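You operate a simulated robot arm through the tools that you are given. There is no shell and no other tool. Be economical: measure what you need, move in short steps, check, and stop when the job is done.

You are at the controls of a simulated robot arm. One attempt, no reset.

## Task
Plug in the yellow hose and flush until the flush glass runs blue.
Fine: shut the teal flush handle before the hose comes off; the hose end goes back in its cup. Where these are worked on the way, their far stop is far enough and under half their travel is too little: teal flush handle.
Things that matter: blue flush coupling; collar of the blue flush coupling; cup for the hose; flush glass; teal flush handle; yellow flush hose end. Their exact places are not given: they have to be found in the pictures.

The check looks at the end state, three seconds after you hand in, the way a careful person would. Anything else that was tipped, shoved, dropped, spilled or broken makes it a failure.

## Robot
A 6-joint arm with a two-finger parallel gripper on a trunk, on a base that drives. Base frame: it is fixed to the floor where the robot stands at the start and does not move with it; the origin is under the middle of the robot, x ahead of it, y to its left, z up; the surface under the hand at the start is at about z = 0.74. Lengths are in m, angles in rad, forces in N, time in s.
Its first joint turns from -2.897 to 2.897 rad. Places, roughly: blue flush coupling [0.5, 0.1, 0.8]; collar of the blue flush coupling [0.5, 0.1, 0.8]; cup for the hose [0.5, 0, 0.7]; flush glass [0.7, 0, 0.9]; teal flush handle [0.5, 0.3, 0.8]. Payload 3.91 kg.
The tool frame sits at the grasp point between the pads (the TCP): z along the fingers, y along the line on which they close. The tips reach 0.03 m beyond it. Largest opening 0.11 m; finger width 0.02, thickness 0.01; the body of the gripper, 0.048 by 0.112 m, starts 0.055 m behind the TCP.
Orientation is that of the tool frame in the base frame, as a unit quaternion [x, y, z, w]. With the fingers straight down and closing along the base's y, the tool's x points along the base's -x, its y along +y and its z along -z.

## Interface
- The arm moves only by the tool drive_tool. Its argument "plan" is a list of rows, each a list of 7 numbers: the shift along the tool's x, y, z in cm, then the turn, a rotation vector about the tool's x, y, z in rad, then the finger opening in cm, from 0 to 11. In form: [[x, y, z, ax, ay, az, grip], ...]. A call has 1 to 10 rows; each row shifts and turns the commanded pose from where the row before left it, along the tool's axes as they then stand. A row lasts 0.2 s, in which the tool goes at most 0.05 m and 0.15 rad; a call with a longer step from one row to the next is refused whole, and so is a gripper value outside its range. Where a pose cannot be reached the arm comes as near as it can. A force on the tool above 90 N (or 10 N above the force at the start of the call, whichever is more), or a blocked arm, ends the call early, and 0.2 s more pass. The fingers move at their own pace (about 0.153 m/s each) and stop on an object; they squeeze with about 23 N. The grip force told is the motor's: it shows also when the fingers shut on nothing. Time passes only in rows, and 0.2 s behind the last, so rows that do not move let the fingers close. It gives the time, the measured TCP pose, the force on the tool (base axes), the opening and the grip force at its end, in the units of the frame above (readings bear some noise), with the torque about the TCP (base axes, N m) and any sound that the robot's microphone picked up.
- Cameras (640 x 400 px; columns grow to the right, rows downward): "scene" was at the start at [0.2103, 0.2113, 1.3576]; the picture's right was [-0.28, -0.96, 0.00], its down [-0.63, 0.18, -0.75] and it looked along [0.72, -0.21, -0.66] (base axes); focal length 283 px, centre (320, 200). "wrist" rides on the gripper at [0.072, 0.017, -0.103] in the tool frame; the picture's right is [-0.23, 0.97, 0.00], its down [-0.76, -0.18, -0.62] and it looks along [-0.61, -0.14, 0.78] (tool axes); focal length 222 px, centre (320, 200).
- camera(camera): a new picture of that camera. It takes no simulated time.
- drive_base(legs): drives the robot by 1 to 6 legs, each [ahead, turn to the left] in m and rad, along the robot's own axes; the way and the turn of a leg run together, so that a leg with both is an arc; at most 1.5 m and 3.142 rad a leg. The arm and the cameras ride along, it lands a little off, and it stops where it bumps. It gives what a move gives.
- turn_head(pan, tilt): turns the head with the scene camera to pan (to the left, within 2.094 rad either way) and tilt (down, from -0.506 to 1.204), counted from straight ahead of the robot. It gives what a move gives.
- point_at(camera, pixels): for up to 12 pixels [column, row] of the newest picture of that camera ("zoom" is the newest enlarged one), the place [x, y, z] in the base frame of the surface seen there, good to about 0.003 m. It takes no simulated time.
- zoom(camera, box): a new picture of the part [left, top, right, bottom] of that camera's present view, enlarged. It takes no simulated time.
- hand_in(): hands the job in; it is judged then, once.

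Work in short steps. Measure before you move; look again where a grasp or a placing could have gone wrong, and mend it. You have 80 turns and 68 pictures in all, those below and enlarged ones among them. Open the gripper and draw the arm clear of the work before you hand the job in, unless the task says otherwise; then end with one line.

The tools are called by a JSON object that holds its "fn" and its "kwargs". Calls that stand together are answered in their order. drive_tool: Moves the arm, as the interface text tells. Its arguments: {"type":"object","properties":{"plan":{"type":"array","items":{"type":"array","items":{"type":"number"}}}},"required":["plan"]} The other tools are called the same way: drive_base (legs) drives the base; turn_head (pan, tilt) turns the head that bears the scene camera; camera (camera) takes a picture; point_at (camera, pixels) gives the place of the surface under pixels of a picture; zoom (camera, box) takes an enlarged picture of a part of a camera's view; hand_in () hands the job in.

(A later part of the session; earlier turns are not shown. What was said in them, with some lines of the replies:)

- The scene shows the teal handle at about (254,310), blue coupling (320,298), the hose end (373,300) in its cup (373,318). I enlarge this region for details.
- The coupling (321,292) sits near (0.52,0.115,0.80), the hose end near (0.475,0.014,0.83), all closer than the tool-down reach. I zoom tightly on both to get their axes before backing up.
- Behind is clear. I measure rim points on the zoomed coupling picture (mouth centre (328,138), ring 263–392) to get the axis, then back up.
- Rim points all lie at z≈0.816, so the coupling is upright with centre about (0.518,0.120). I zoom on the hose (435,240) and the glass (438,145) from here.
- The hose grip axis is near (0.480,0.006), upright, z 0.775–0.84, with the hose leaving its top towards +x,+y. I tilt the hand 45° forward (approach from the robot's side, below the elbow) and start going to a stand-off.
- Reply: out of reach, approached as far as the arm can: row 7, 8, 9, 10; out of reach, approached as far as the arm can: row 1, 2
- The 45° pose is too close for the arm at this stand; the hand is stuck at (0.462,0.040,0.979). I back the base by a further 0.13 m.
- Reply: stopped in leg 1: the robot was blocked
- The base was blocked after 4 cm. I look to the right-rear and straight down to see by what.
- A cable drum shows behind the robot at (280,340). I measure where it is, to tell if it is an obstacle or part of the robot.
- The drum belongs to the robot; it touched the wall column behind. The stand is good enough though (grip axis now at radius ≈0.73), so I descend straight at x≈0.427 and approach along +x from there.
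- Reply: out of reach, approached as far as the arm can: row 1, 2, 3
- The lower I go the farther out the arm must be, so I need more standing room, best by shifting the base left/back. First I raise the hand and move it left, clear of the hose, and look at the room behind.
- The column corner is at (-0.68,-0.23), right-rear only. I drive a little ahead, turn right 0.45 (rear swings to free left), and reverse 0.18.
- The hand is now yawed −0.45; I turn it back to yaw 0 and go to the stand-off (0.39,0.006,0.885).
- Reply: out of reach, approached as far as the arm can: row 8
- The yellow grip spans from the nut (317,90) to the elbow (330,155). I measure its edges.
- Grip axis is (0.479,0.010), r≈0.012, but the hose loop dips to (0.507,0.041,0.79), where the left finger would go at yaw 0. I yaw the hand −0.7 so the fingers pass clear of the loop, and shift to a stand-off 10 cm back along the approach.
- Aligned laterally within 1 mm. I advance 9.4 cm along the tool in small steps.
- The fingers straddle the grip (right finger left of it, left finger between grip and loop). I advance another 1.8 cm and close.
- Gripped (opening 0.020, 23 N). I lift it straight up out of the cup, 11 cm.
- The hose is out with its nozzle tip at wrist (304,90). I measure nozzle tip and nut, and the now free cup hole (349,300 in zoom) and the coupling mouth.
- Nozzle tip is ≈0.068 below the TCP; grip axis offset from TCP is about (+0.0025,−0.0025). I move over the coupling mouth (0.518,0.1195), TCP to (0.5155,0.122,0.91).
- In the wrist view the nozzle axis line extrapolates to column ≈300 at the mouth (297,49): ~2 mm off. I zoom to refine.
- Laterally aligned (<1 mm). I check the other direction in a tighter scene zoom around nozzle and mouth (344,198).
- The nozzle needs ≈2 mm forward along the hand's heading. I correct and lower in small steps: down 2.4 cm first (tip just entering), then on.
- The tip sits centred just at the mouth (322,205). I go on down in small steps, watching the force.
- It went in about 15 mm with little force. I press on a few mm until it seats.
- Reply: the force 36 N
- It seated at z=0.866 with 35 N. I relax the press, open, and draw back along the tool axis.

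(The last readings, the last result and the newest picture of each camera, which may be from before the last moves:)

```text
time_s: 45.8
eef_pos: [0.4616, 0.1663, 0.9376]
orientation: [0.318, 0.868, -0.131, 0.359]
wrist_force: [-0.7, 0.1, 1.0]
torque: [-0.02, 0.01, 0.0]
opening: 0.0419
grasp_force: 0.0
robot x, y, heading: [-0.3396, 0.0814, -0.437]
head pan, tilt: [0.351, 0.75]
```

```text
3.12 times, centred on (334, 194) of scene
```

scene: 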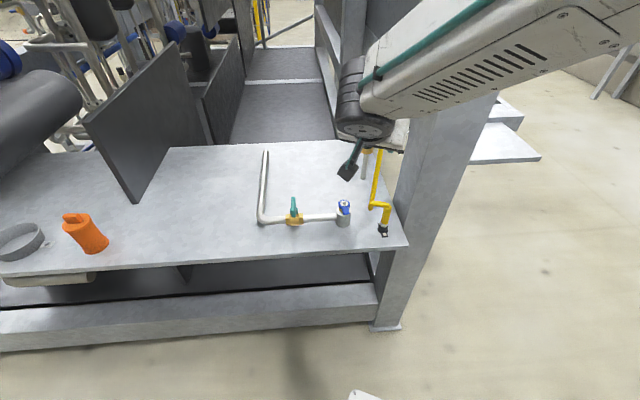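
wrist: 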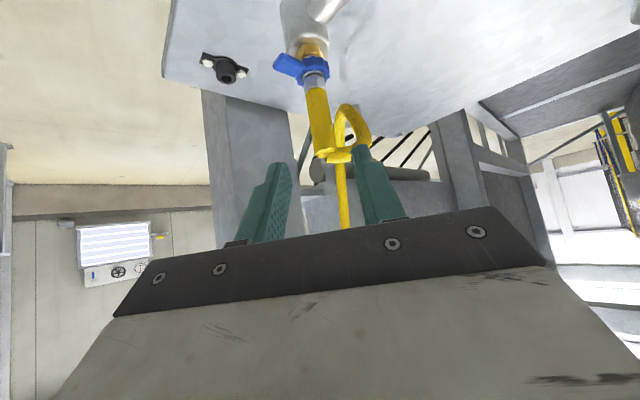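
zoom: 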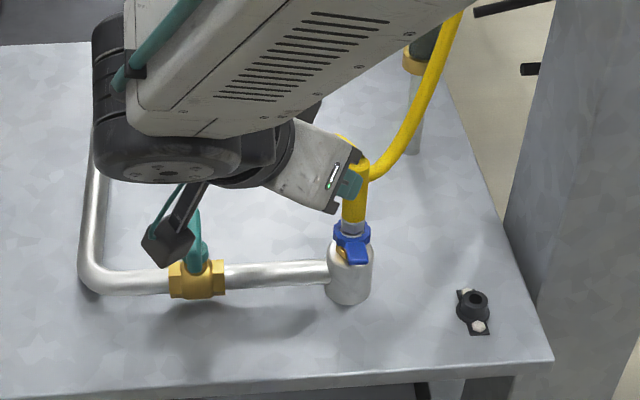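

The hose stands in the coupling by itself. The collar tab still points at −x, so I'll try turning the collar: yaw back to 0, close the fingers, and come down on the −y side of the tab at (0.472,0.090,0.818).

{"fn": "drive_tool", "kwargs": {"plan": [[0, 0, -1, -0.099, 0, -0.099, 0], [0, 0, 0, -0.099, 0, -0.099, 0], [0, 0, 0, -0.099, 0, -0.099, 0], [0, 0, 0, -0.099, 0, -0.099, 0], [0, 0, 0, -0.099, 0, -0.099, 0], [1.59, -4.0, 1.1, 0, 0, 0, 0], [1.59, -4.0, 1.1, 0, 0, 0, 0], [0, 0, 0, 0, 0, 0, 0]]}}

{"fn": "camera", "kwargs": {"camera": "wrist"}}

{"fn": "point_at", "kwargs": {"camera": "wrist", "pixels": [[330, 60]]}}

```text
time_s: 47.5
eef_pos: [0.4521, 0.0931, 0.906]
orientation: [0.001, 0.924, 0.0, 0.382]
wrist_force: [-0.4, 0.6, -0.3]
torque: [0.01, -0.02, 0.02]
opening: 0.0
grasp_force: 23.6
robot x, y, heading: [-0.3379, 0.0854, -0.438]
head pan, tilt: [0.351, 0.75]
```

```text
29 pictures are left
```

wrist: 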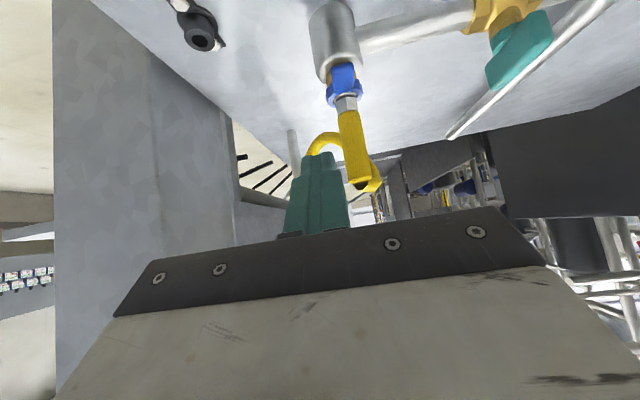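

```text
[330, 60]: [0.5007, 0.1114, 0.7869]
```

I check the hose loop and the tab position before lowering beside the tab.

{"fn": "point_at", "kwargs": {"camera": "wrist", "pixels": [[318, 142], [330, 135], [370, 180], [342, 72], [334, 78], [352, 78], [343, 88], [348, 103], [355, 150], [345, 66], [520, 30], [495, 80]]}}

```text
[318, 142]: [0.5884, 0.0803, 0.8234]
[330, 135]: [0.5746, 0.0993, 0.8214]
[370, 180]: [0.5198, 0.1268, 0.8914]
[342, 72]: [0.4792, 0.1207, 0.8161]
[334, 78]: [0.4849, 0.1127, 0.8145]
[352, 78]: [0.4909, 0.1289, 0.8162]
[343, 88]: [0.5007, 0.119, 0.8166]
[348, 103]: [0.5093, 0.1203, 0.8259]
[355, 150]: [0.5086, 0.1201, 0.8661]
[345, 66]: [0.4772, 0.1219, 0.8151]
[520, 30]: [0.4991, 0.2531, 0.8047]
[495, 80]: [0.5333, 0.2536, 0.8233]
```

Hose loop is far (x≥0.57); the tab spans x 0.477–0.50, y 0.112–0.129. I lower beside it and nudge +y 1.4 cm.

{"fn": "drive_tool", "kwargs": {"plan": [[2.4, -0.1, 3.75, 0, 0, 0, 0], [2.4, 0, 3.75, 0, 0, 0, 0], [0, 0, 0, 0, 0, 0, 0], [0, 0.5, 0, 0, 0, 0, 0], [0, 0.5, 0, 0, 0, 0, 0], [0, 0.4, 0, 0, 0, 0, 0], [0, 0, 0, 0, 0, 0, 0]]}}

```text
time_s: 49.1
eef_pos: [0.4697, 0.1023, 0.8182]
orientation: [0.004, 0.924, -0.001, 0.382]
wrist_force: [-2.6, -39.0, 1.2]
torque: [-0.15, -0.01, -0.5]
opening: 0.0001
grasp_force: 22.6
robot x, y, heading: [-0.3376, 0.0817, -0.438]
head pan, tilt: [0.351, 0.75]
```

39 N with no motion: the collar doesn't turn towards +y. I go round over the tab and try pushing it towards −y.

{"fn": "drive_tool", "kwargs": {"plan": [[0, -1.6, 0, 0, 0, 0, 0], [-3.5, 0, -3.5, 0, 0, 0, 0], [0, 3.1, 0, 0, 0, 0, 0], [0, 3.1, 0, 0, 0, 0, 0], [3.5, 0, 3.5, 0, 0, 0, 0], [0, 0, 0, 0, 0, 0, 0], [0, -0.5, 0, 0, 0, 0, 0], [0, -0.5, 0, 0, 0, 0, 0], [0, -0.4, 0, 0, 0, 0, 0], [0, 0, 0, 0, 0, 0, 0]]}}

```text
time_s: 51.4
eef_pos: [0.47, 0.1379, 0.8184]
orientation: [0.0, 0.924, 0.0, 0.382]
wrist_force: [0.9, 11.1, -2.6]
torque: [0.09, 0.02, 0.17]
opening: 0.0
grasp_force: 22.9
robot x, y, heading: [-0.3361, 0.0813, -0.437]
head pan, tilt: [0.351, 0.75]
```

Contact at 11 N. I push further −y.

{"fn": "drive_tool", "kwargs": {"plan": [[0, -0.4, 0, 0, 0, 0, 0], [0, -0.4, 0, 0, 0, 0, 0], [0, -0.3, 0, 0, 0, 0, 0], [0, 0, 0, 0, 0, 0, 0]]}}

```text
time_s: 52.1
eef_pos: [0.4697, 0.1378, 0.8184]
orientation: [-0.009, 0.924, 0.004, 0.383]
wrist_force: [7.0, 29.1, -10.7]
torque: [0.23, 0.1, 0.43]
opening: 0.0004
grasp_force: 22.9
robot x, y, heading: [-0.3353, 0.0818, -0.426]
head pan, tilt: [0.351, 0.75]
stopped in row 3: the force on the tool passed its limit at 95 N (the readings are from after the stop); the commanded pose is now the measured one
```

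The collar won't turn either way even at 95 N. I back off and look: perhaps the coupling already latched itself and the collar works differently.

{"fn": "drive_tool", "kwargs": {"plan": [[0, 1.2, 0, 0, 0, 0, 0], [-2.8, 0, -2.8, 0, 0, 0, 4.2], [-2.0, 0, -3.0, 0, 0, 0, 4.2], [0, 1.5, -4, 0, 0, 0, 4.2], [0, 0, 0, 0, 0, 0, 4.2]]}}

{"fn": "zoom", "kwargs": {"camera": "wrist", "box": [260, 0, 420, 140]}}

```text
time_s: 53.3
eef_pos: [0.4326, 0.1621, 0.9223]
orientation: [-0.007, 0.924, 0.003, 0.382]
wrist_force: [-0.1, -0.8, -0.4]
torque: [-0.03, -0.01, 0.02]
opening: 0.042
grasp_force: 0.1
robot x, y, heading: [-0.3358, 0.0858, -0.435]
head pan, tilt: [0.351, 0.75]
```

```text
2.86 times, centred on (340, 70) of wrist
```

zoom: 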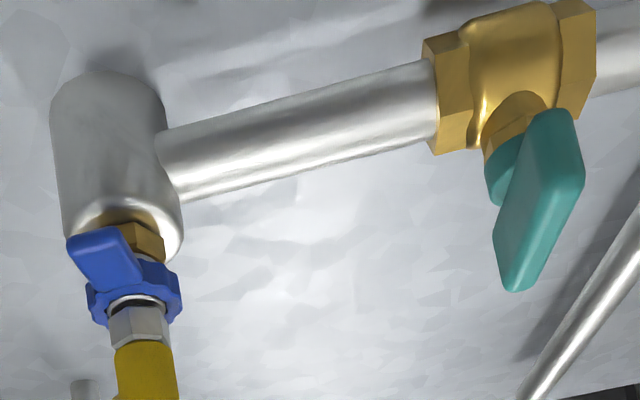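

Under the collar a bare shaft shows above the brass hex, so it may slide axially instead. I regrip the hose to press it home harder and test whether it is latched; first back to the stand-off.

{"fn": "drive_tool", "kwargs": {"plan": [[0, 0, 0, 0.099, 0, 0.099, 4.2], [0, 0, 0, 0.099, 0, 0.099, 4.2], [0, 0, 0, 0.099, 0, 0.099, 4.2], [0, 0, 0, 0.099, 0, 0.099, 4.2], [0, 0, 0, 0.099, 0, 0.099, 4.2], [-2.46, 2.18, 0.3, 0, 0, 0, 4.2], [0, 0, 0, 0, 0, 0, 4.2]]}}

```text
time_s: 54.9
eef_pos: [0.4627, 0.1673, 0.938]
orientation: [0.311, 0.87, -0.129, 0.36]
wrist_force: [-0.4, 0.2, 0.3]
torque: [0.0, -0.02, 0.01]
opening: 0.042
grasp_force: 0.0
robot x, y, heading: [-0.3372, 0.0825, -0.431]
head pan, tilt: [0.351, 0.75]
```

Back at the stand-off (0.4627,0.1673,0.938); I advance and regrip.

{"fn": "drive_tool", "kwargs": {"plan": [[0, 0, 4, 0, 0, 0, 4.2], [0, 0, 4, 0, 0, 0, 4.2], [0, 0, 1.9, 0, 0, 0, 4.2], [0, 0, 0, 0, 0, 0, 4.2], [0, 0, 0, 0, 0, 0, 1], [0, 0, 0, 0, 0, 0, 1], [0, 0, 0, 0, 0, 0, 1]]}}

{"fn": "drive_tool", "kwargs": {"plan": [[0.15, 0, 0.15, 0, 0, 0, 1], [0.15, 0, 0.15, 0, 0, 0, 1], [0.15, 0, 0.15, 0, 0, 0, 1], [0, 0, 0, 0, 0, 0, 1]]}}

```text
time_s: 56.5
eef_pos: [0.5172, 0.1212, 0.8676]
orientation: [0.311, 0.87, -0.129, 0.361]
wrist_force: [2.2, -0.4, -1.2]
torque: [-0.01, -0.15, 0.06]
opening: 0.0197
grasp_force: 22.7
robot x, y, heading: [-0.3404, 0.0841, -0.428]
head pan, tilt: [0.351, 0.75]
```

```text
time_s: 57.5
eef_pos: [0.5168, 0.1208, 0.8641]
orientation: [0.31, 0.87, -0.127, 0.361]
wrist_force: [1.0, -5.8, 35.2]
torque: [-0.43, 0.06, 0.02]
opening: 0.0198
grasp_force: 22.9
robot x, y, heading: [-0.3357, 0.0819, -0.429]
head pan, tilt: [0.351, 0.75]
```

35 N is the friction limit of the grip (slipping), so the hose is against a stop. Now a gentle pull test: up about 6 mm.

{"fn": "drive_tool", "kwargs": {"plan": [[-0.25, 0, -0.25, 0, 0, 0, 1], [-0.15, 0, -0.15, 0, 0, 0, 1], [-0.15, 0, -0.15, 0, 0, 0, 1], [-0.15, 0, -0.15, 0, 0, 0, 1], [0, 0, 0, 0, 0, 0, 1]]}}

{"fn": "zoom", "kwargs": {"camera": "scene", "box": [320, 180, 368, 225]}}

```text
time_s: 58.7
eef_pos: [0.5162, 0.1234, 0.8693]
orientation: [0.31, 0.871, -0.13, 0.359]
wrist_force: [1.1, 1.9, -35.8]
torque: [0.42, 0.02, 0.11]
opening: 0.0205
grasp_force: 22.9
robot x, y, heading: [-0.3411, 0.0837, -0.432]
head pan, tilt: [0.351, 0.75]
```

```text
8.89 times, centred on (344, 202) of scene
```

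zoom: 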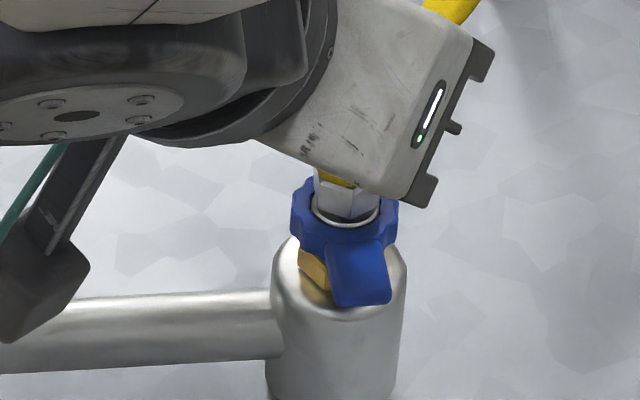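

The coupling holds against a 36 N pull: it is latched. I relax, open, withdraw, and turn to yaw 0 to look at the teal handle.

{"fn": "drive_tool", "kwargs": {"plan": [[0.28, 0, 0.28, 0, 0, 0, 1], [0, 0, 0, 0, 0, 0, 3], [0, 0, 0, 0, 0, 0, 4.2], [0, 0, -3, 0, 0, 0, 4.2], [0, 0, -4.5, 0, 0, 0, 4.2], [0, 0, -4.5, -0.099, 0, -0.099, 4.2], [0, 0, 0, -0.099, 0, -0.099, 4.2], [0, 0, 0, -0.099, 0, -0.099, 4.2], [0, 0, 0, -0.099, 0, -0.099, 4.2], [0, 2.0, 0, -0.099, 0, -0.099, 0]]}}

{"fn": "zoom", "kwargs": {"camera": "wrist", "box": [230, 0, 430, 140]}}

```text
time_s: 60.9
eef_pos: [0.4529, 0.1942, 0.9526]
orientation: [-0.008, 0.924, 0.003, 0.383]
wrist_force: [-0.7, -0.5, 0.1]
torque: [0.02, 0.0, -0.01]
opening: 0.0
grasp_force: 23.2
robot x, y, heading: [-0.3378, 0.0838, -0.425]
head pan, tilt: [0.351, 0.75]
```

```text
2.86 times, centred on (330, 70) of wrist
```

zoom: 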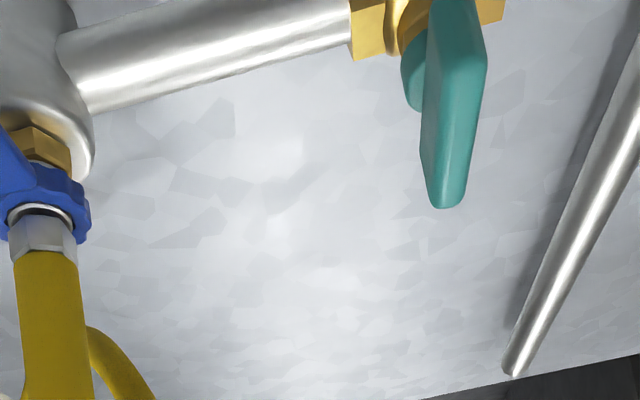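

{"fn": "point_at", "kwargs": {"camera": "zoom", "pixels": [[455, 5], [455, 60], [450, 120], [445, 180], [447, 200], [480, 60], [430, 60], [470, 120], [432, 130], [410, 80], [370, 40], [430, 180]]}}

```text
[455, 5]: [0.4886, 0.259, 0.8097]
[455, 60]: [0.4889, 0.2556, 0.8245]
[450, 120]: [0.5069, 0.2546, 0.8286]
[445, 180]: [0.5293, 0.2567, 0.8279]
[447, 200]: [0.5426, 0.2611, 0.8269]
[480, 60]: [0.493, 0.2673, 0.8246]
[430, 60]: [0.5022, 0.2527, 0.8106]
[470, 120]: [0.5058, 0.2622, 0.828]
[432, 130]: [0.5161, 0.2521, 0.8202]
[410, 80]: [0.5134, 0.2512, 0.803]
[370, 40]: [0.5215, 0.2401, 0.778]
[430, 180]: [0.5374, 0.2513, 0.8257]
```

The lever is a bar x 0.488–0.543, y 0.2515–0.2665, top z 0.828, pivot about (0.516,0.259). I set the hand vertical and go over it with 4 cm opening.

{"fn": "drive_tool", "kwargs": {"plan": [[0, 0, 0, 0, 0.1309, 0, 4], [0, 0, 0, 0, 0.1309, 0, 4], [0, 0, 0, 0, 0.1309, 0, 4], [0, 0, 0, 0, 0.1309, 0, 4], [0, 0, 0, 0, 0.1309, 0, 4], [0, 0, 0, 0, 0.1309, 0, 4], [-2.1, 2.16, 1.08, 0, 0, 0, 4], [-2.1, 2.16, 1.08, 0, 0, 0, 4], [-2.1, 2.16, 1.08, 0, 0, 0, 4], [0, 0, 0, 0, 0, 0, 4]]}}

```text
time_s: 63.1
eef_pos: [0.5165, 0.2625, 0.9204]
orientation: [-0.007, 1.0, 0.0, 0.0]
wrist_force: [-0.2, 0.2, 0.4]
torque: [-0.01, 0.0, 0.0]
opening: 0.0396
grasp_force: 0.0
robot x, y, heading: [-0.3378, 0.0787, -0.433]
head pan, tilt: [0.351, 0.75]
```

I correct y by −3.5 mm, lower to z=0.838 and close on the lever.

{"fn": "drive_tool", "kwargs": {"plan": [[0, -0.35, 3.5, 0, 0, 0, 4], [0, 0, 3.5, 0, 0, 0, 4], [0, 0, 1.2, 0, 0, 0, 4], [0, 0, 0, 0, 0, 0, 4], [0, 0, 0, 0, 0, 0, 1], [0, 0, 0, 0, 0, 0, 0.5], [0, 0, 0, 0, 0, 0, 0.5]]}}

```text
time_s: 64.7
eef_pos: [0.5161, 0.2591, 0.8384]
orientation: [-0.008, 1.0, -0.001, 0.001]
wrist_force: [-1.0, 14.3, -5.7]
torque: [0.27, -1.07, 0.08]
opening: 0.013
grasp_force: 45.0
robot x, y, heading: [-0.3387, 0.0806, -0.428]
head pan, tilt: [0.351, 0.75]
```

Lever gripped (1.3 cm). I try turning counter-clockwise 0.3 rad and read the torque.

{"fn": "drive_tool", "kwargs": {"plan": [[0, 0, 0, 0, 0, -0.1, 0.5], [0, 0, 0, 0, 0, -0.1, 0.5], [0, 0, 0, 0, 0, -0.1, 0.5], [0, 0, 0, 0, 0, 0, 0.5]]}}

```text
time_s: 65.7
eef_pos: [0.516, 0.2589, 0.8375]
orientation: [-0.157, 0.988, 0.0, 0.0]
wrist_force: [-2.1, 12.7, -3.9]
torque: [0.37, -0.18, 0.07]
opening: 0.013
grasp_force: 45.3
robot x, y, heading: [-0.3382, 0.0832, -0.429]
head pan, tilt: [0.351, 0.75]
```

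It turns freely counter-clockwise. I continue to a quarter turn.

{"fn": "drive_tool", "kwargs": {"plan": [[0, 0, 0, 0, 0, -0.13, 0.5], [0, 0, 0, 0, 0, -0.13, 0.5], [0, 0, 0, 0, 0, -0.13, 0.5], [0, 0, 0, 0, 0, -0.13, 0.5], [0, 0, 0, 0, 0, -0.13, 0.5], [0, 0, 0, 0, 0, -0.13, 0.5], [0, 0, 0, 0, 0, -0.13, 0.5], [0, 0, 0, 0, 0, -0.13, 0.5], [0, 0, 0, 0, 0, -0.13, 0.5], [0, 0, 0, 0, 0, 0, 0.5]]}}

{"fn": "camera", "kwargs": {"camera": "scene"}}

```text
time_s: 67.9
eef_pos: [0.5189, 0.2561, 0.837]
orientation: [-0.676, 0.737, 0.0, 0.002]
wrist_force: [56.9, -27.9, -1.3]
torque: [-0.57, -0.6, -0.21]
opening: 0.013
grasp_force: 45.4
robot x, y, heading: [-0.338, 0.083, -0.428]
head pan, tilt: [0.351, 0.75]
```

```text
25 pictures are left
```

scene: 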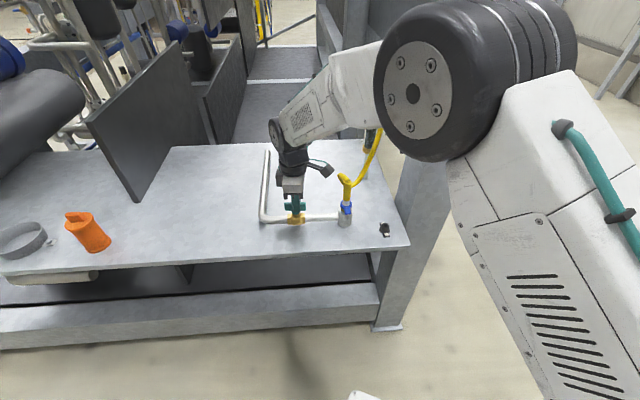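

The lever now lies along the pipe (turned ≈1.48 rad). I open the fingers to relieve the side force and zoom on the flush glass at (370,140).

{"fn": "drive_tool", "kwargs": {"plan": [[0, 0, 0, 0, 0, 0, 2.5], [0, 0, 0, 0, 0, 0, 4]]}}

{"fn": "zoom", "kwargs": {"camera": "scene", "box": [270, 100, 420, 240]}}

```text
time_s: 68.5
eef_pos: [0.5144, 0.2579, 0.8381]
orientation: [-0.676, 0.737, 0.001, -0.001]
wrist_force: [0.0, 0.8, 0.0]
torque: [0.01, 0.0, 0.01]
opening: 0.04
grasp_force: 0.1
robot x, y, heading: [-0.338, 0.0787, -0.423]
head pan, tilt: [0.351, 0.75]
```

```text
2.86 times, centred on (345, 170) of scene
```

zoom: 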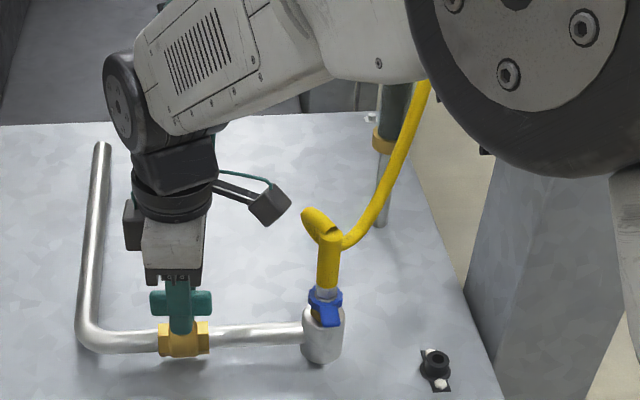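

The glass is hidden behind the forearm. I raise the hand 15 cm and swing it left to see the glass.

{"fn": "drive_tool", "kwargs": {"plan": [[0, 0, -3, 0, 0, 0, 4], [0, 0, -4, 0, 0, 0, 4], [0, 0, -4, 0, 0, 0, 4], [-3, 0, -3, 0, 0, 0, 4], [-4, 0, -2, 0, 0, 0, 4], [-4, 0, 0, 0, 0, 0, 4], [-4, 0, 0, 0, 0, 0, 4], [-4, 0, 0, 0, 0, 0, 4], [-4, 0, 0, 0, 0, 0, 4], [0, 0, 0, 0, 0, 0, 4]]}}

{"fn": "camera", "kwargs": {"camera": "scene"}}

```text
time_s: 70.7
eef_pos: [0.5252, 0.4774, 0.9953]
orientation: [-0.676, 0.737, 0.0, -0.001]
wrist_force: [0.2, 0.0, -0.3]
torque: [-0.01, -0.01, -0.03]
opening: 0.0398
grasp_force: 0.1
out of reach, approached as far as the arm can: row 9
robot x, y, heading: [-0.3383, 0.0814, -0.424]
head pan, tilt: [0.351, 0.75]
```

```text
23 pictures are left
```

scene: 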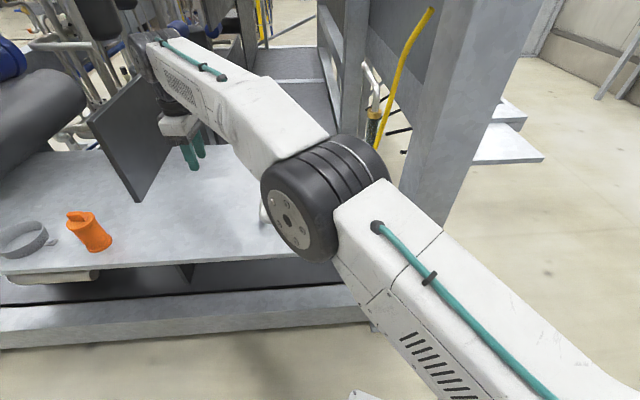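

The glass top shows at (373,125). I zoom on it.

{"fn": "zoom", "kwargs": {"camera": "scene", "box": [340, 80, 410, 160]}}

```text
5.00 times, centred on (375, 120) of scene
```

zoom: 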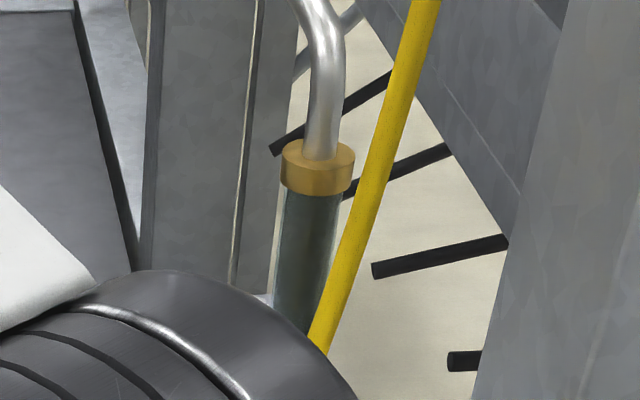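

The glass is dark grey with a faint tint, not blue yet. I let time pass.

{"fn": "drive_tool", "kwargs": {"plan": [[0, 0, 0, 0, 0, 0, 4], [0, 0, 0, 0, 0, 0, 4], [0, 0, 0, 0, 0, 0, 4], [0, 0, 0, 0, 0, 0, 4], [0, 0, 0, 0, 0, 0, 4], [0, 0, 0, 0, 0, 0, 4], [0, 0, 0, 0, 0, 0, 4], [0, 0, 0, 0, 0, 0, 4], [0, 0, 0, 0, 0, 0, 4], [0, 0, 0, 0, 0, 0, 4]]}}

{"fn": "drive_tool", "kwargs": {"plan": [[0, 0, 0, 0, 0, 0, 4], [0, 0, 0, 0, 0, 0, 4], [0, 0, 0, 0, 0, 0, 4], [0, 0, 0, 0, 0, 0, 4], [0, 0, 0, 0, 0, 0, 4], [0, 0, 0, 0, 0, 0, 4], [0, 0, 0, 0, 0, 0, 4], [0, 0, 0, 0, 0, 0, 4], [0, 0, 0, 0, 0, 0, 4], [0, 0, 0, 0, 0, 0, 4]]}}

{"fn": "zoom", "kwargs": {"camera": "scene", "box": [340, 80, 410, 160]}}

```text
time_s: 72.9
eef_pos: [0.5254, 0.4783, 0.9954]
orientation: [-0.676, 0.737, 0.0, 0.0]
wrist_force: [-0.1, -0.1, 0.7]
torque: [-0.01, 0.0, 0.0]
opening: 0.0399
grasp_force: 0.0
robot x, y, heading: [-0.3393, 0.0869, -0.431]
head pan, tilt: [0.351, 0.75]
```

```text
time_s: 75.1
eef_pos: [0.526, 0.4777, 0.9961]
orientation: [-0.676, 0.737, 0.001, 0.0]
wrist_force: [-0.7, -0.1, 0.0]
torque: [0.0, -0.02, 0.03]
opening: 0.0403
grasp_force: 0.1
robot x, y, heading: [-0.3388, 0.0821, -0.429]
head pan, tilt: [0.351, 0.75]
```

```text
5.00 times, centred on (375, 120) of scene
```

zoom: 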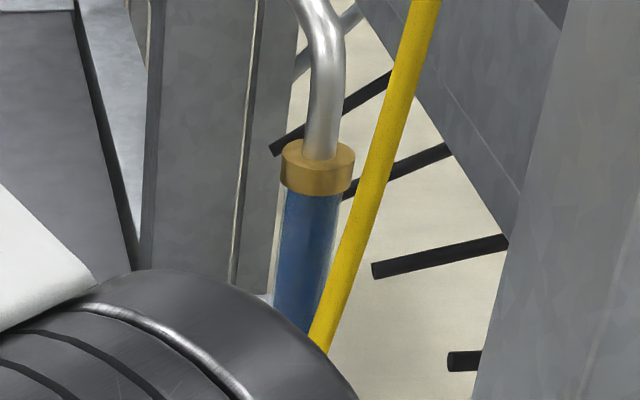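

The glass runs blue. I reverse the path to return above the lever.

{"fn": "drive_tool", "kwargs": {"plan": [[4, 0, 0, 0, 0, 0, 4], [4, 0, 0, 0, 0, 0, 4], [4, 0, 0, 0, 0, 0, 4], [4, 0, 0, 0, 0, 0, 4], [4, 0, 2, 0, 0, 0, 4], [3, 0, 3, 0, 0, 0, 4], [0, 0, 4, 0, 0, 0, 4], [0, 0, 0, 0, 0, 0, 4]]}}

```text
time_s: 76.9
eef_pos: [0.5046, 0.2483, 0.9036]
orientation: [-0.676, 0.737, 0.0, -0.001]
wrist_force: [0.0, 0.0, -0.1]
torque: [-0.03, 0.01, 0.0]
opening: 0.04
grasp_force: 0.0
robot x, y, heading: [-0.3338, 0.085, -0.431]
head pan, tilt: [0.351, 0.75]
```

Off by about 1 cm; I correct to (0.5175,0.257), lower to z=0.838 and close on the lever.

{"fn": "drive_tool", "kwargs": {"plan": [[-1.0, -1.22, 0, 0, 0, 0, 4], [0, 0, 3, 0, 0, 0, 4], [0, 0, 2.5, 0, 0, 0, 4], [0, 0, 1.05, 0, 0, 0, 4], [0, 0, 0, 0, 0, 0, 4], [0, 0, 0, 0, 0, 0, 1], [0, 0, 0, 0, 0, 0, 0.5], [0, 0, 0, 0, 0, 0, 0.5]]}}

```text
time_s: 78.7
eef_pos: [0.519, 0.2577, 0.8388]
orientation: [-0.676, 0.737, 0.0, 0.002]
wrist_force: [21.1, 0.8, -3.8]
torque: [0.41, -0.36, -0.05]
opening: 0.0128
grasp_force: 45.1
robot x, y, heading: [-0.3398, 0.0856, -0.425]
head pan, tilt: [0.351, 0.75]
```

Gripped. I shift 2 mm towards the pivot and turn the lever clockwise back to shut.

{"fn": "drive_tool", "kwargs": {"plan": [[0, -0.2, 0, 0, 0, 0, 0.5], [0, 0, 0, 0, 0, 0.14, 0.5], [0, 0, 0, 0, 0, 0.14, 0.5], [0, 0, 0, 0, 0, 0.14, 0.5], [0, 0, 0, 0, 0, 0.14, 0.5], [0, 0, 0, 0, 0, 0.14, 0.5], [0, 0, 0, 0, 0, 0.14, 0.5], [0, 0, 0, 0, 0, 0.14, 0.5], [0, 0, 0, 0, 0, 0.14, 0.5], [0, 0, 0, 0, 0, 0, 0.5]]}}

{"fn": "drive_tool", "kwargs": {"plan": [[0, 0, 0, 0, 0, 0.13, 0.5], [0, 0, 0, 0, 0, 0.13, 0.5], [0, 0, 0, 0, 0, 0.13, 0.5], [0, 0, 0, 0, 0, 0.05, 0.5], [0, 0, 0, 0, 0, 0, 0.5]]}}

```text
time_s: 80.9
eef_pos: [0.5181, 0.2585, 0.8383]
orientation: [-0.18, 0.984, 0.0, 0.0]
wrist_force: [-24.6, 7.5, -4.7]
torque: [0.24, 0.08, 0.01]
opening: 0.0126
grasp_force: 45.2
robot x, y, heading: [-0.3384, 0.0845, -0.425]
head pan, tilt: [0.351, 0.75]
```

```text
time_s: 82.1
eef_pos: [0.5183, 0.2602, 0.8393]
orientation: [0.037, 0.999, 0.0, -0.002]
wrist_force: [-33.6, 20.3, -11.2]
torque: [0.4, 0.37, 0.97]
opening: 0.014
grasp_force: 44.9
robot x, y, heading: [-0.3401, 0.0795, -0.427]
head pan, tilt: [0.351, 0.75]
```

Torque 0.97 N m at yaw −0.07: the shut stop is reached. I open, rise, and check the lever.

{"fn": "drive_tool", "kwargs": {"plan": [[0, 0, 0, 0, 0, 0, 2.5], [0, 0, 0, 0, 0, 0, 4], [0, 0, -4, 0, 0, 0, 4], [0, 0, -4, 0, 0, 0, 4], [2.5, -1, -2, 0, 0, -0.06, 4], [0, 0, 0, 0, 0, 0, 4]]}}

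{"fn": "camera", "kwargs": {"camera": "wrist"}}

```text
time_s: 83.5
eef_pos: [0.4938, 0.2503, 0.9403]
orientation: [0.007, 1.0, 0.0, 0.0]
wrist_force: [0.1, 0.0, -0.7]
torque: [0.0, -0.04, -0.01]
opening: 0.04
grasp_force: 0.0
robot x, y, heading: [-0.3377, 0.0816, -0.43]
head pan, tilt: [0.351, 0.75]
```

```text
20 pictures are left
```

wrist: 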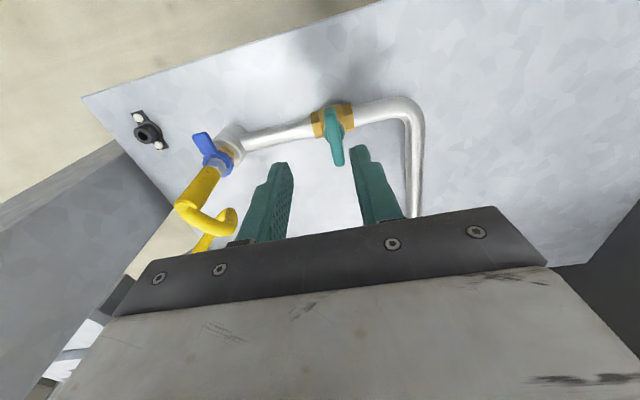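

The lever is across the pipe again (shut). I measure the collar tab (203,142) to see whether it has changed.

{"fn": "zoom", "kwargs": {"camera": "wrist", "box": [170, 110, 260, 190]}}

{"fn": "point_at", "kwargs": {"camera": "zoom", "pixels": [[245, 130], [225, 180], [275, 130], [265, 200], [290, 250], [300, 200], [340, 190], [380, 260], [350, 210], [390, 170], [270, 300], [320, 260]]}}

```text
5.00 times, centred on (215, 150) of wrist
```

zoom: 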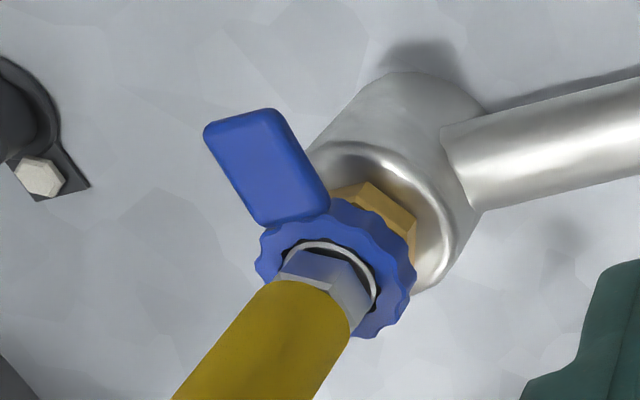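

```text
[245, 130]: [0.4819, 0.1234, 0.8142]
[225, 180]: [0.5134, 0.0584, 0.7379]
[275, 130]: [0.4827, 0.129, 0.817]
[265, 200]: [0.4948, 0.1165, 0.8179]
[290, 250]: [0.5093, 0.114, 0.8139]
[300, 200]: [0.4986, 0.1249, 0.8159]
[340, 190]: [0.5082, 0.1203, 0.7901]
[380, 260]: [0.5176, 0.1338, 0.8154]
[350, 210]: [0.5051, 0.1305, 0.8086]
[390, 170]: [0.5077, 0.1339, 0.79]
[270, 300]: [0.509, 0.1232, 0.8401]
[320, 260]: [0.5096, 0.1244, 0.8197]
```

Tab unchanged at x 0.48–0.50, z 0.816. I'll try pressing the collar down on its tab with closed fingertips: tilt 45° and go above the tab.

{"fn": "drive_tool", "kwargs": {"plan": [[2, 0, -1, 0, -0.1309, 0, 0], [0, 0, 0, 0, -0.1309, 0, 0], [0, 0, 0, 0, -0.1309, 0, 0], [0, 0, 0, 0, -0.1309, 0, 0], [0, 0, 0, 0, -0.1309, 0, 0], [0, 0, 0, 0, -0.1309, 0, 0], [2, -4.3, 0.8, 0, 0, 0, 0], [2, -4.3, 0.8, 0, 0, 0, 0], [2, -4.2, 0.8, 0, 0, 0, 0], [0, 0, 0, 0, 0, 0, 0]]}}

```text
time_s: 85.7
eef_pos: [0.4458, 0.1212, 0.8901]
orientation: [0.007, 0.924, -0.002, 0.383]
wrist_force: [-0.4, 0.0, 1.2]
torque: [-0.02, -0.01, -0.01]
opening: 0.0
grasp_force: 22.8
robot x, y, heading: [-0.3402, 0.0855, -0.427]
head pan, tilt: [0.351, 0.75]
```

I move over the tab and press down in small steps.

{"fn": "drive_tool", "kwargs": {"plan": [[0.6, 0, 2.37, 0, 0, 0, 0], [0.6, 0, 2.37, 0, 0, 0, 0], [0, 0, 0, 0, 0, 0, 0], [0.21, 0, 0.21, 0, 0, 0, 0], [0.21, 0, 0.21, 0, 0, 0, 0], [0.14, 0, 0.14, 0, 0, 0, 0], [0, 0, 0, 0, 0, 0, 0]]}}

```text
time_s: 87.3
eef_pos: [0.4719, 0.1221, 0.8412]
orientation: [0.006, 0.924, -0.003, 0.383]
wrist_force: [-0.2, 2.0, 4.5]
torque: [0.05, -0.04, 0.04]
opening: 0.0
grasp_force: 22.9
robot x, y, heading: [-0.34, 0.0831, -0.425]
head pan, tilt: [0.351, 0.75]
```

Just contacting (4.5 N). I press further.

{"fn": "drive_tool", "kwargs": {"plan": [[0.2, 0, 0.2, 0, 0, 0, 0], [0.2, 0, 0.2, 0, 0, 0, 0], [0.2, 0, 0.2, 0, 0, 0, 0], [0, 0, 0, 0, 0, 0, 0]]}}

{"fn": "zoom", "kwargs": {"camera": "scene", "box": [315, 170, 375, 230]}}

```text
time_s: 88.3
eef_pos: [0.4712, 0.1221, 0.8397]
orientation: [0.009, 0.921, -0.002, 0.388]
wrist_force: [-26.4, -2.8, 81.4]
torque: [-0.09, -0.48, -0.43]
opening: 0.0003
grasp_force: 22.5
robot x, y, heading: [-0.34, 0.084, -0.427]
head pan, tilt: [0.351, 0.75]
```

```text
6.67 times, centred on (345, 200) of scene
```

zoom: 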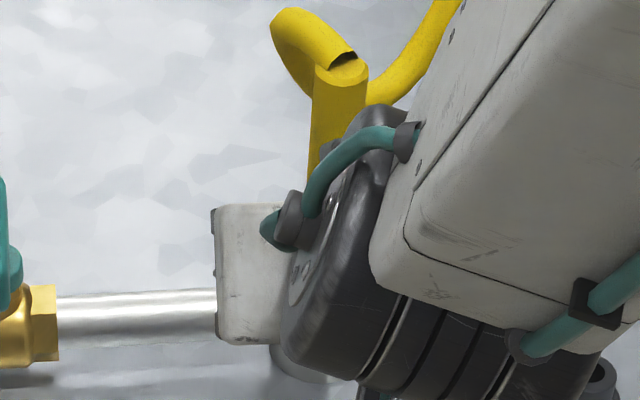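

81 N down moves nothing either. I back off, open to 3.2 cm, and grasp the tab between the fingers to try lifting it.

{"fn": "drive_tool", "kwargs": {"plan": [[-1.4, 0, -1.4, 0, 0, 0, 0], [0, 0, -4, 0, 0, 0, 3.2], [0, 0, 0, 0, 0, 0, 3.2], [0, 0, 0, 0, 0, 0, 3.2]]}}

{"fn": "zoom", "kwargs": {"camera": "wrist", "box": [270, 30, 400, 150]}}

```text
time_s: 89.3
eef_pos: [0.4426, 0.1218, 0.8794]
orientation: [0.007, 0.924, -0.003, 0.382]
wrist_force: [0.0, 0.8, 1.0]
torque: [0.01, 0.01, 0.02]
opening: 0.032
grasp_force: 0.1
robot x, y, heading: [-0.3358, 0.0824, -0.429]
head pan, tilt: [0.351, 0.75]
```

```text
3.33 times, centred on (335, 90) of wrist
```

zoom: 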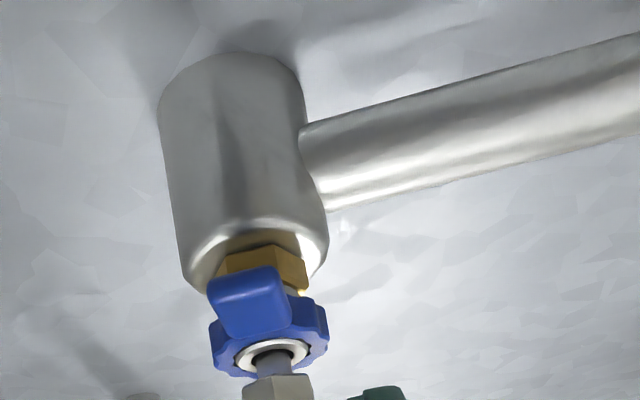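

Now the nozzle shank is visible between nut and mouth: pressing the collar released the plug, which rose. I measure how far.

{"fn": "point_at", "kwargs": {"camera": "zoom", "pixels": [[275, 365], [275, 385], [275, 355], [270, 330], [250, 300]]}}

{"fn": "camera", "kwargs": {"camera": "wrist"}}

{"fn": "point_at", "kwargs": {"camera": "wrist", "pixels": [[322, 160], [327, 200], [318, 150], [320, 146], [317, 138], [337, 200], [322, 180], [334, 180]]}}

```text
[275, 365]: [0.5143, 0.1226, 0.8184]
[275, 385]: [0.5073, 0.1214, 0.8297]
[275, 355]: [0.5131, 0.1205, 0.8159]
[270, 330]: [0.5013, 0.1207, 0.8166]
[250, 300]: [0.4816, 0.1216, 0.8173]
```

```text
16 pictures are left
```

wrist: 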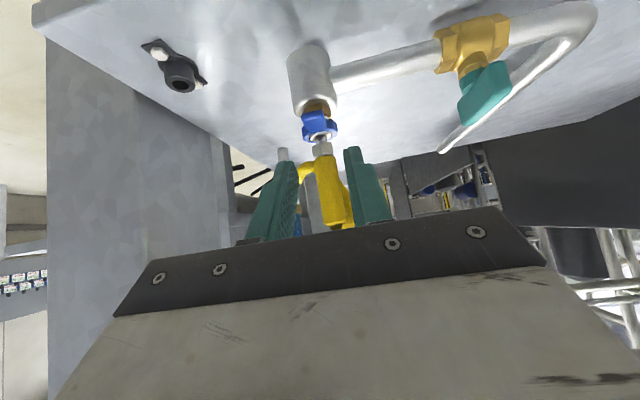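

```text
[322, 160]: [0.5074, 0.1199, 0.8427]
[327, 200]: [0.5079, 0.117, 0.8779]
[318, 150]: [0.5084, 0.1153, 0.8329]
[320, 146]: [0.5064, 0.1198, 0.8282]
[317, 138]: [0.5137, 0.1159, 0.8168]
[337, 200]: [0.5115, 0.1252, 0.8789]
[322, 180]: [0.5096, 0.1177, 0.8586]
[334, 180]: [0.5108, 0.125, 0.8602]
```

The plug popped up ≈9 mm: released. I move back to the yaw −0.7 stand-off to regrip the hose.

{"fn": "drive_tool", "kwargs": {"plan": [[-3.04, 2.22, -1.7, 0, 0, 0, 4.2], [-3.04, 2.22, -1.7, 0, 0, 0, 4.2], [0, 0, 0, 0.097, 0, 0.097, 4.2], [0, 0, 0, 0.097, 0, 0.097, 4.2], [0, 0, 0, 0.097, 0, 0.097, 4.2], [0, 0, 0, 0.097, 0, 0.097, 4.2], [0, 0, 0, 0.097, 0, 0.097, 4.2], [0, 0, 0, 0, 0, 0, 4.2]]}}

{"fn": "camera", "kwargs": {"camera": "wrist"}}

{"fn": "point_at", "kwargs": {"camera": "wrist", "pixels": [[318, 110], [320, 130], [316, 95]]}}

```text
time_s: 91.1
eef_pos: [0.4631, 0.1656, 0.9471]
orientation: [0.318, 0.868, -0.132, 0.358]
wrist_force: [-0.3, -0.5, 0.0]
torque: [0.01, -0.02, 0.01]
opening: 0.042
grasp_force: 0.0
robot x, y, heading: [-0.3382, 0.0841, -0.426]
head pan, tilt: [0.351, 0.75]
```

```text
15 pictures are left
```

wrist: 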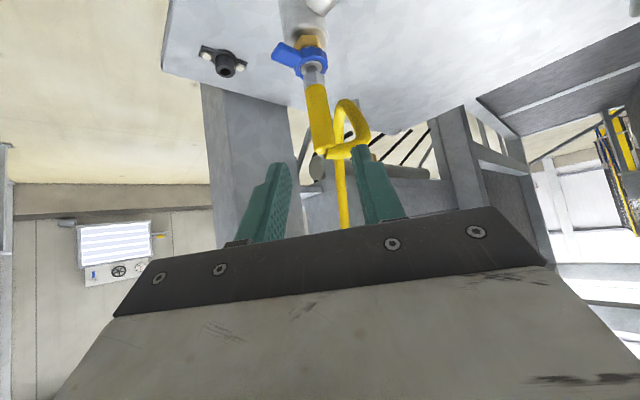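

```text
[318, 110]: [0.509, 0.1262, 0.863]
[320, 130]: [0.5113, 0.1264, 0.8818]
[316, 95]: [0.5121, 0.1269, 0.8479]
```

The hose is upright at about (0.517,0.119). I advance 9.9 cm, grip, and pull straight up in small steps.

{"fn": "drive_tool", "kwargs": {"plan": [[0, 0, 4, 0, 0, 0, 4.2], [0, 0, 4, 0, 0, 0, 4.2], [0, 0, 1.8, 0, 0, 0, 4.2], [0, 0, 0, 0, 0, 0, 4.2], [0, 0, 0, 0, 0, 0, 1], [0, 0, 0, 0, 0, 0, 1], [0, 0, 0, 0, 0, 0, 1], [-0.35, 0, -0.35, 0, 0, 0, 1], [-0.35, 0, -0.35, 0, 0, 0, 1], [0, 0, 0, 0, 0, 0, 1]]}}

```text
time_s: 93.3
eef_pos: [0.5167, 0.1212, 0.8879]
orientation: [0.317, 0.868, -0.131, 0.359]
wrist_force: [-0.6, 0.3, -1.0]
torque: [0.0, 0.0, -0.01]
opening: 0.0199
grasp_force: 23.2
robot x, y, heading: [-0.3358, 0.0836, -0.429]
head pan, tilt: [0.351, 0.75]
```

It came free (−1 N). I lift 4.5 cm more and carry it over the cup.

{"fn": "drive_tool", "kwargs": {"plan": [[-1.1, 0, -1.1, 0, 0, 0, 1], [-1.1, 0, -1.1, 0, 0, 0, 1], [-1.0, 0, -1.0, 0, 0, 0, 1], [-0.686, -2.73, 0.686, 0, 0, 0, 1], [-0.686, -2.73, 0.686, 0, 0, 0, 1], [-0.686, -2.73, 0.686, 0, 0, 0, 1], [-0.686, -2.73, 0.686, 0, 0, 0, 1], [0, 0, 0, 0, 0, 0, 1]]}}

{"fn": "camera", "kwargs": {"camera": "wrist"}}

```text
time_s: 95.1
eef_pos: [0.4767, 0.0127, 0.9321]
orientation: [0.318, 0.868, -0.132, 0.359]
wrist_force: [-0.1, -0.1, -1.5]
torque: [0.02, -0.05, -0.04]
opening: 0.0198
grasp_force: 23.4
robot x, y, heading: [-0.3403, 0.0809, -0.423]
head pan, tilt: [0.351, 0.75]
```

```text
14 pictures are left
```

wrist: 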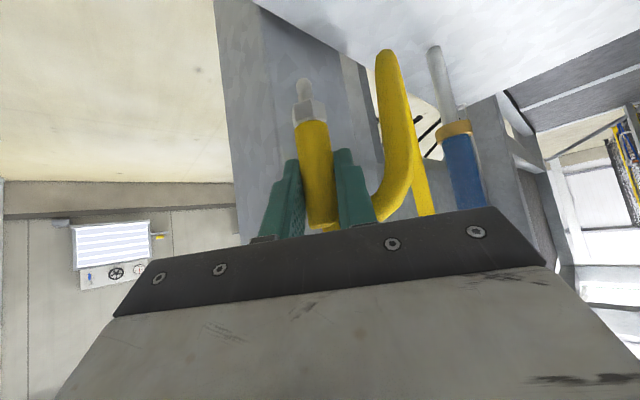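

The glass is blue. I lower 8 cm so the tip hovers above the cup rim (0.756), then check alignment.

{"fn": "drive_tool", "kwargs": {"plan": [[1.4, 0, 1.4, 0, 0, 0, 1], [1.4, 0, 1.4, 0, 0, 0, 1], [1.4, 0, 1.4, 0, 0, 0, 1], [1.35, 0, 1.35, 0, 0, 0, 1], [0, 0, 0, 0, 0, 0, 1]]}}

{"fn": "zoom", "kwargs": {"camera": "scene", "box": [360, 200, 410, 245]}}

{"fn": "zoom", "kwargs": {"camera": "wrist", "box": [255, 30, 355, 150]}}

```text
time_s: 96.3
eef_pos: [0.4753, 0.0133, 0.8537]
orientation: [0.317, 0.868, -0.131, 0.36]
wrist_force: [-0.4, -0.1, -0.9]
torque: [0.0, 0.02, 0.01]
opening: 0.0197
grasp_force: 23.3
robot x, y, heading: [-0.3405, 0.0825, -0.427]
head pan, tilt: [0.351, 0.75]
```

```text
8.89 times, centred on (385, 222) of scene
```

zoom: 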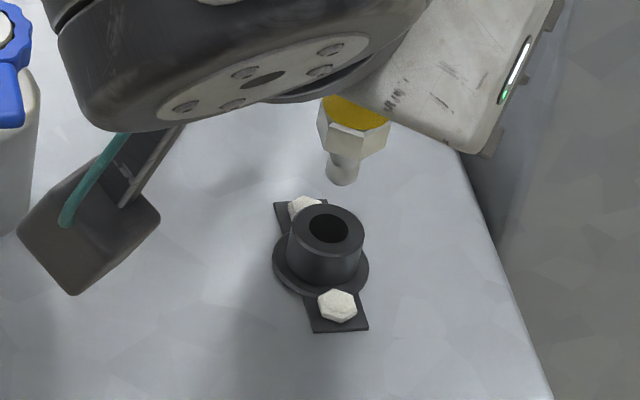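

```text
3.33 times, centred on (305, 90) of wrist
```

zoom: 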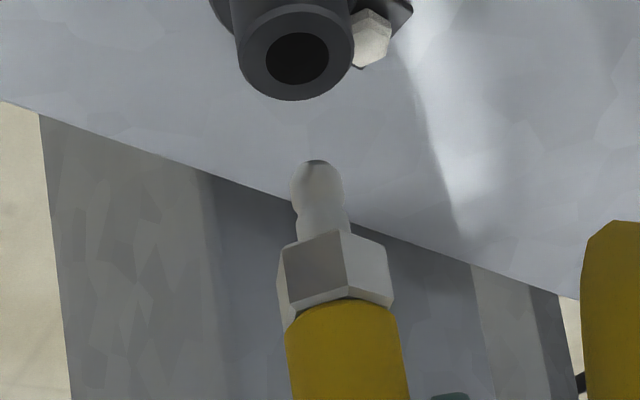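

Both views extrapolate into the hole within ≈0.5 mm. I lower 4.2 cm in small steps.

{"fn": "drive_tool", "kwargs": {"plan": [[0.7, 0, 0.7, 0, 0, 0, 1], [0.7, 0, 0.7, 0, 0, 0, 1], [0.5, 0, 0.5, 0, 0, 0, 1], [0.5, 0, 0.5, 0, 0, 0, 1], [0.3, 0, 0.3, 0, 0, 0, 1], [0.2, 0, 0.2, 0, 0, 0, 1], [0, 0, 0, 0, 0, 0, 1]]}}

{"fn": "zoom", "kwargs": {"camera": "wrist", "box": [255, 30, 355, 150]}}

```text
time_s: 97.9
eef_pos: [0.4756, 0.0121, 0.8133]
orientation: [0.318, 0.867, -0.131, 0.36]
wrist_force: [11.0, -6.4, 3.8]
torque: [-0.17, -0.38, 0.09]
opening: 0.0197
grasp_force: 23.1
robot x, y, heading: [-0.3395, 0.0837, -0.428]
head pan, tilt: [0.351, 0.75]
```

```text
3.33 times, centred on (305, 90) of wrist
```

zoom: 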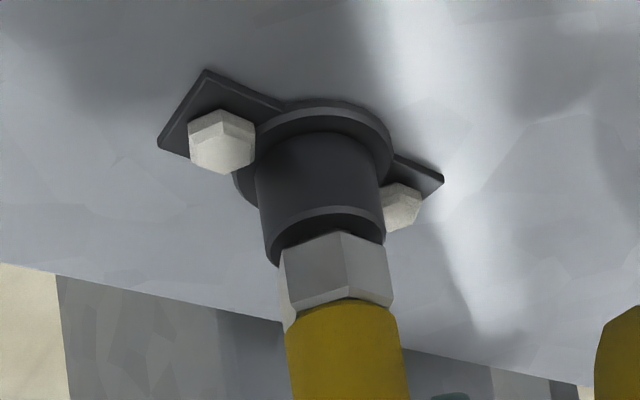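

The nozzle is in the cup with a small side force along +h. I ease 1 mm forward and press down a few mm more.

{"fn": "drive_tool", "kwargs": {"plan": [[-0.08, 0, 0.08, 0, 0, 0, 1], [0.2, 0, 0.2, 0, 0, 0, 1], [0.15, 0, 0.15, 0, 0, 0, 1], [0, 0, 0, 0, 0, 0, 1]]}}

```text
time_s: 98.9
eef_pos: [0.4764, 0.0128, 0.8108]
orientation: [0.317, 0.868, -0.13, 0.36]
wrist_force: [-1.0, -5.7, 37.1]
torque: [-0.47, 0.09, 0.08]
opening: 0.02
grasp_force: 23.2
robot x, y, heading: [-0.3434, 0.0831, -0.424]
head pan, tilt: [0.351, 0.75]
```

Seated (37 N at z=0.811, same as originally). I relax, open, and withdraw along the tool axis, then up.

{"fn": "drive_tool", "kwargs": {"plan": [[-0.18, 0, -0.18, 0, 0, 0, 1], [0, 0, 0, 0, 0, 0, 3], [0, 0, 0, 0, 0, 0, 4.2], [0, 0, -2, 0, 0, 0, 4.2], [0, 0, -4, 0, 0, 0, 4.2], [0, 0, -4.5, 0, 0, 0, 4.2], [0, 0, -4.5, 0, 0, 0, 4.2], [-3, 0, -3, 0, 0, 0, 4.2], [-3, 3, -2, 0, 0, 0, 4.2], [0, 0, 0, 0, 0, 0, 4.2]]}}

{"fn": "camera", "kwargs": {"camera": "wrist"}}

{"fn": "camera", "kwargs": {"camera": "scene"}}

```text
time_s: 101.1
eef_pos: [0.4203, 0.0998, 0.995]
orientation: [0.317, 0.868, -0.132, 0.36]
wrist_force: [0.6, 0.3, -0.3]
torque: [-0.02, 0.03, 0.01]
opening: 0.0418
grasp_force: 0.1
robot x, y, heading: [-0.3406, 0.0812, -0.426]
head pan, tilt: [0.351, 0.75]
```

```text
10 pictures are left
```

wrist: 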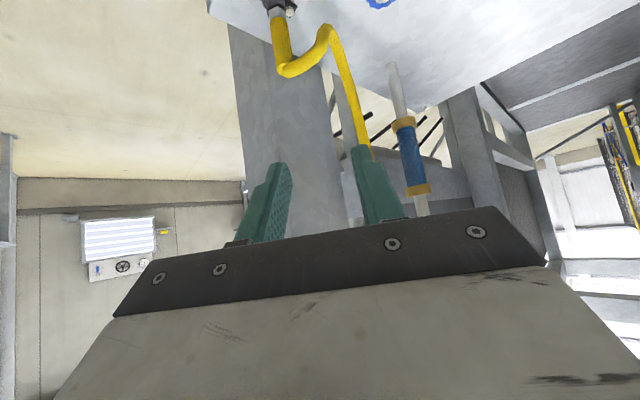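

```text
9 pictures are left
```

scene: 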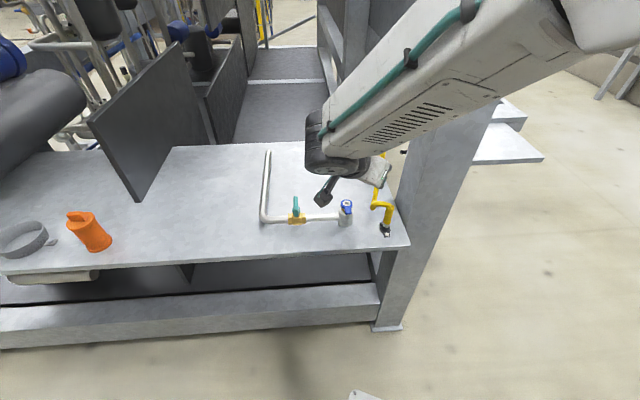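

The hose is back in its cup, the glass is blue. I zoom for a last check of the handle and cup.

{"fn": "zoom", "kwargs": {"camera": "scene", "box": [270, 170, 410, 250]}}

{"fn": "drive_tool", "kwargs": {"plan": [[-3, 0, -3.5, 0, 0, 0, 4.2], [-3, 0, -3.5, 0, 0, 0, 4.2], [0, 0, 0, 0, 0, 0, 8]]}}

```text
4.57 times, centred on (340, 210) of scene
```

zoom: 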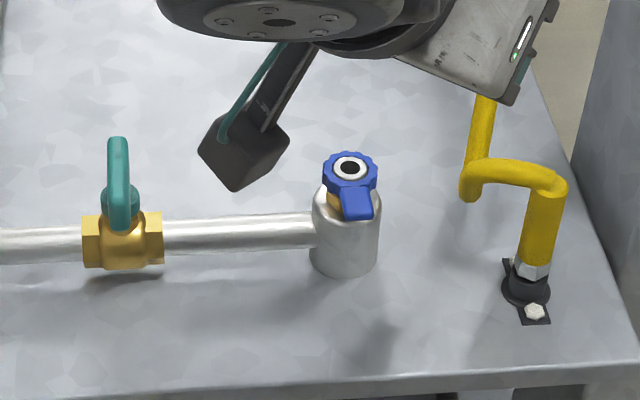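

```text
time_s: 101.9
eef_pos: [0.4147, 0.103, 1.0853]
orientation: [0.318, 0.868, -0.132, 0.359]
wrist_force: [0.3, 0.0, 1.0]
torque: [-0.01, -0.03, 0.0]
opening: 0.0798
grasp_force: 0.1
robot x, y, heading: [-0.3376, 0.0852, -0.43]
head pan, tilt: [0.351, 0.75]
```

The handle is shut across the pipe, the hose is seated in its cup and the arm is clear, so I hand in.

{"fn": "hand_in", "kwargs": {}}

```text
The job is handed in.
```

The job is handed in: I plugged in the yellow hose, flushed until the glass ran blue, shut the teal handle before the hose came off, and put the hose end back in its cup.
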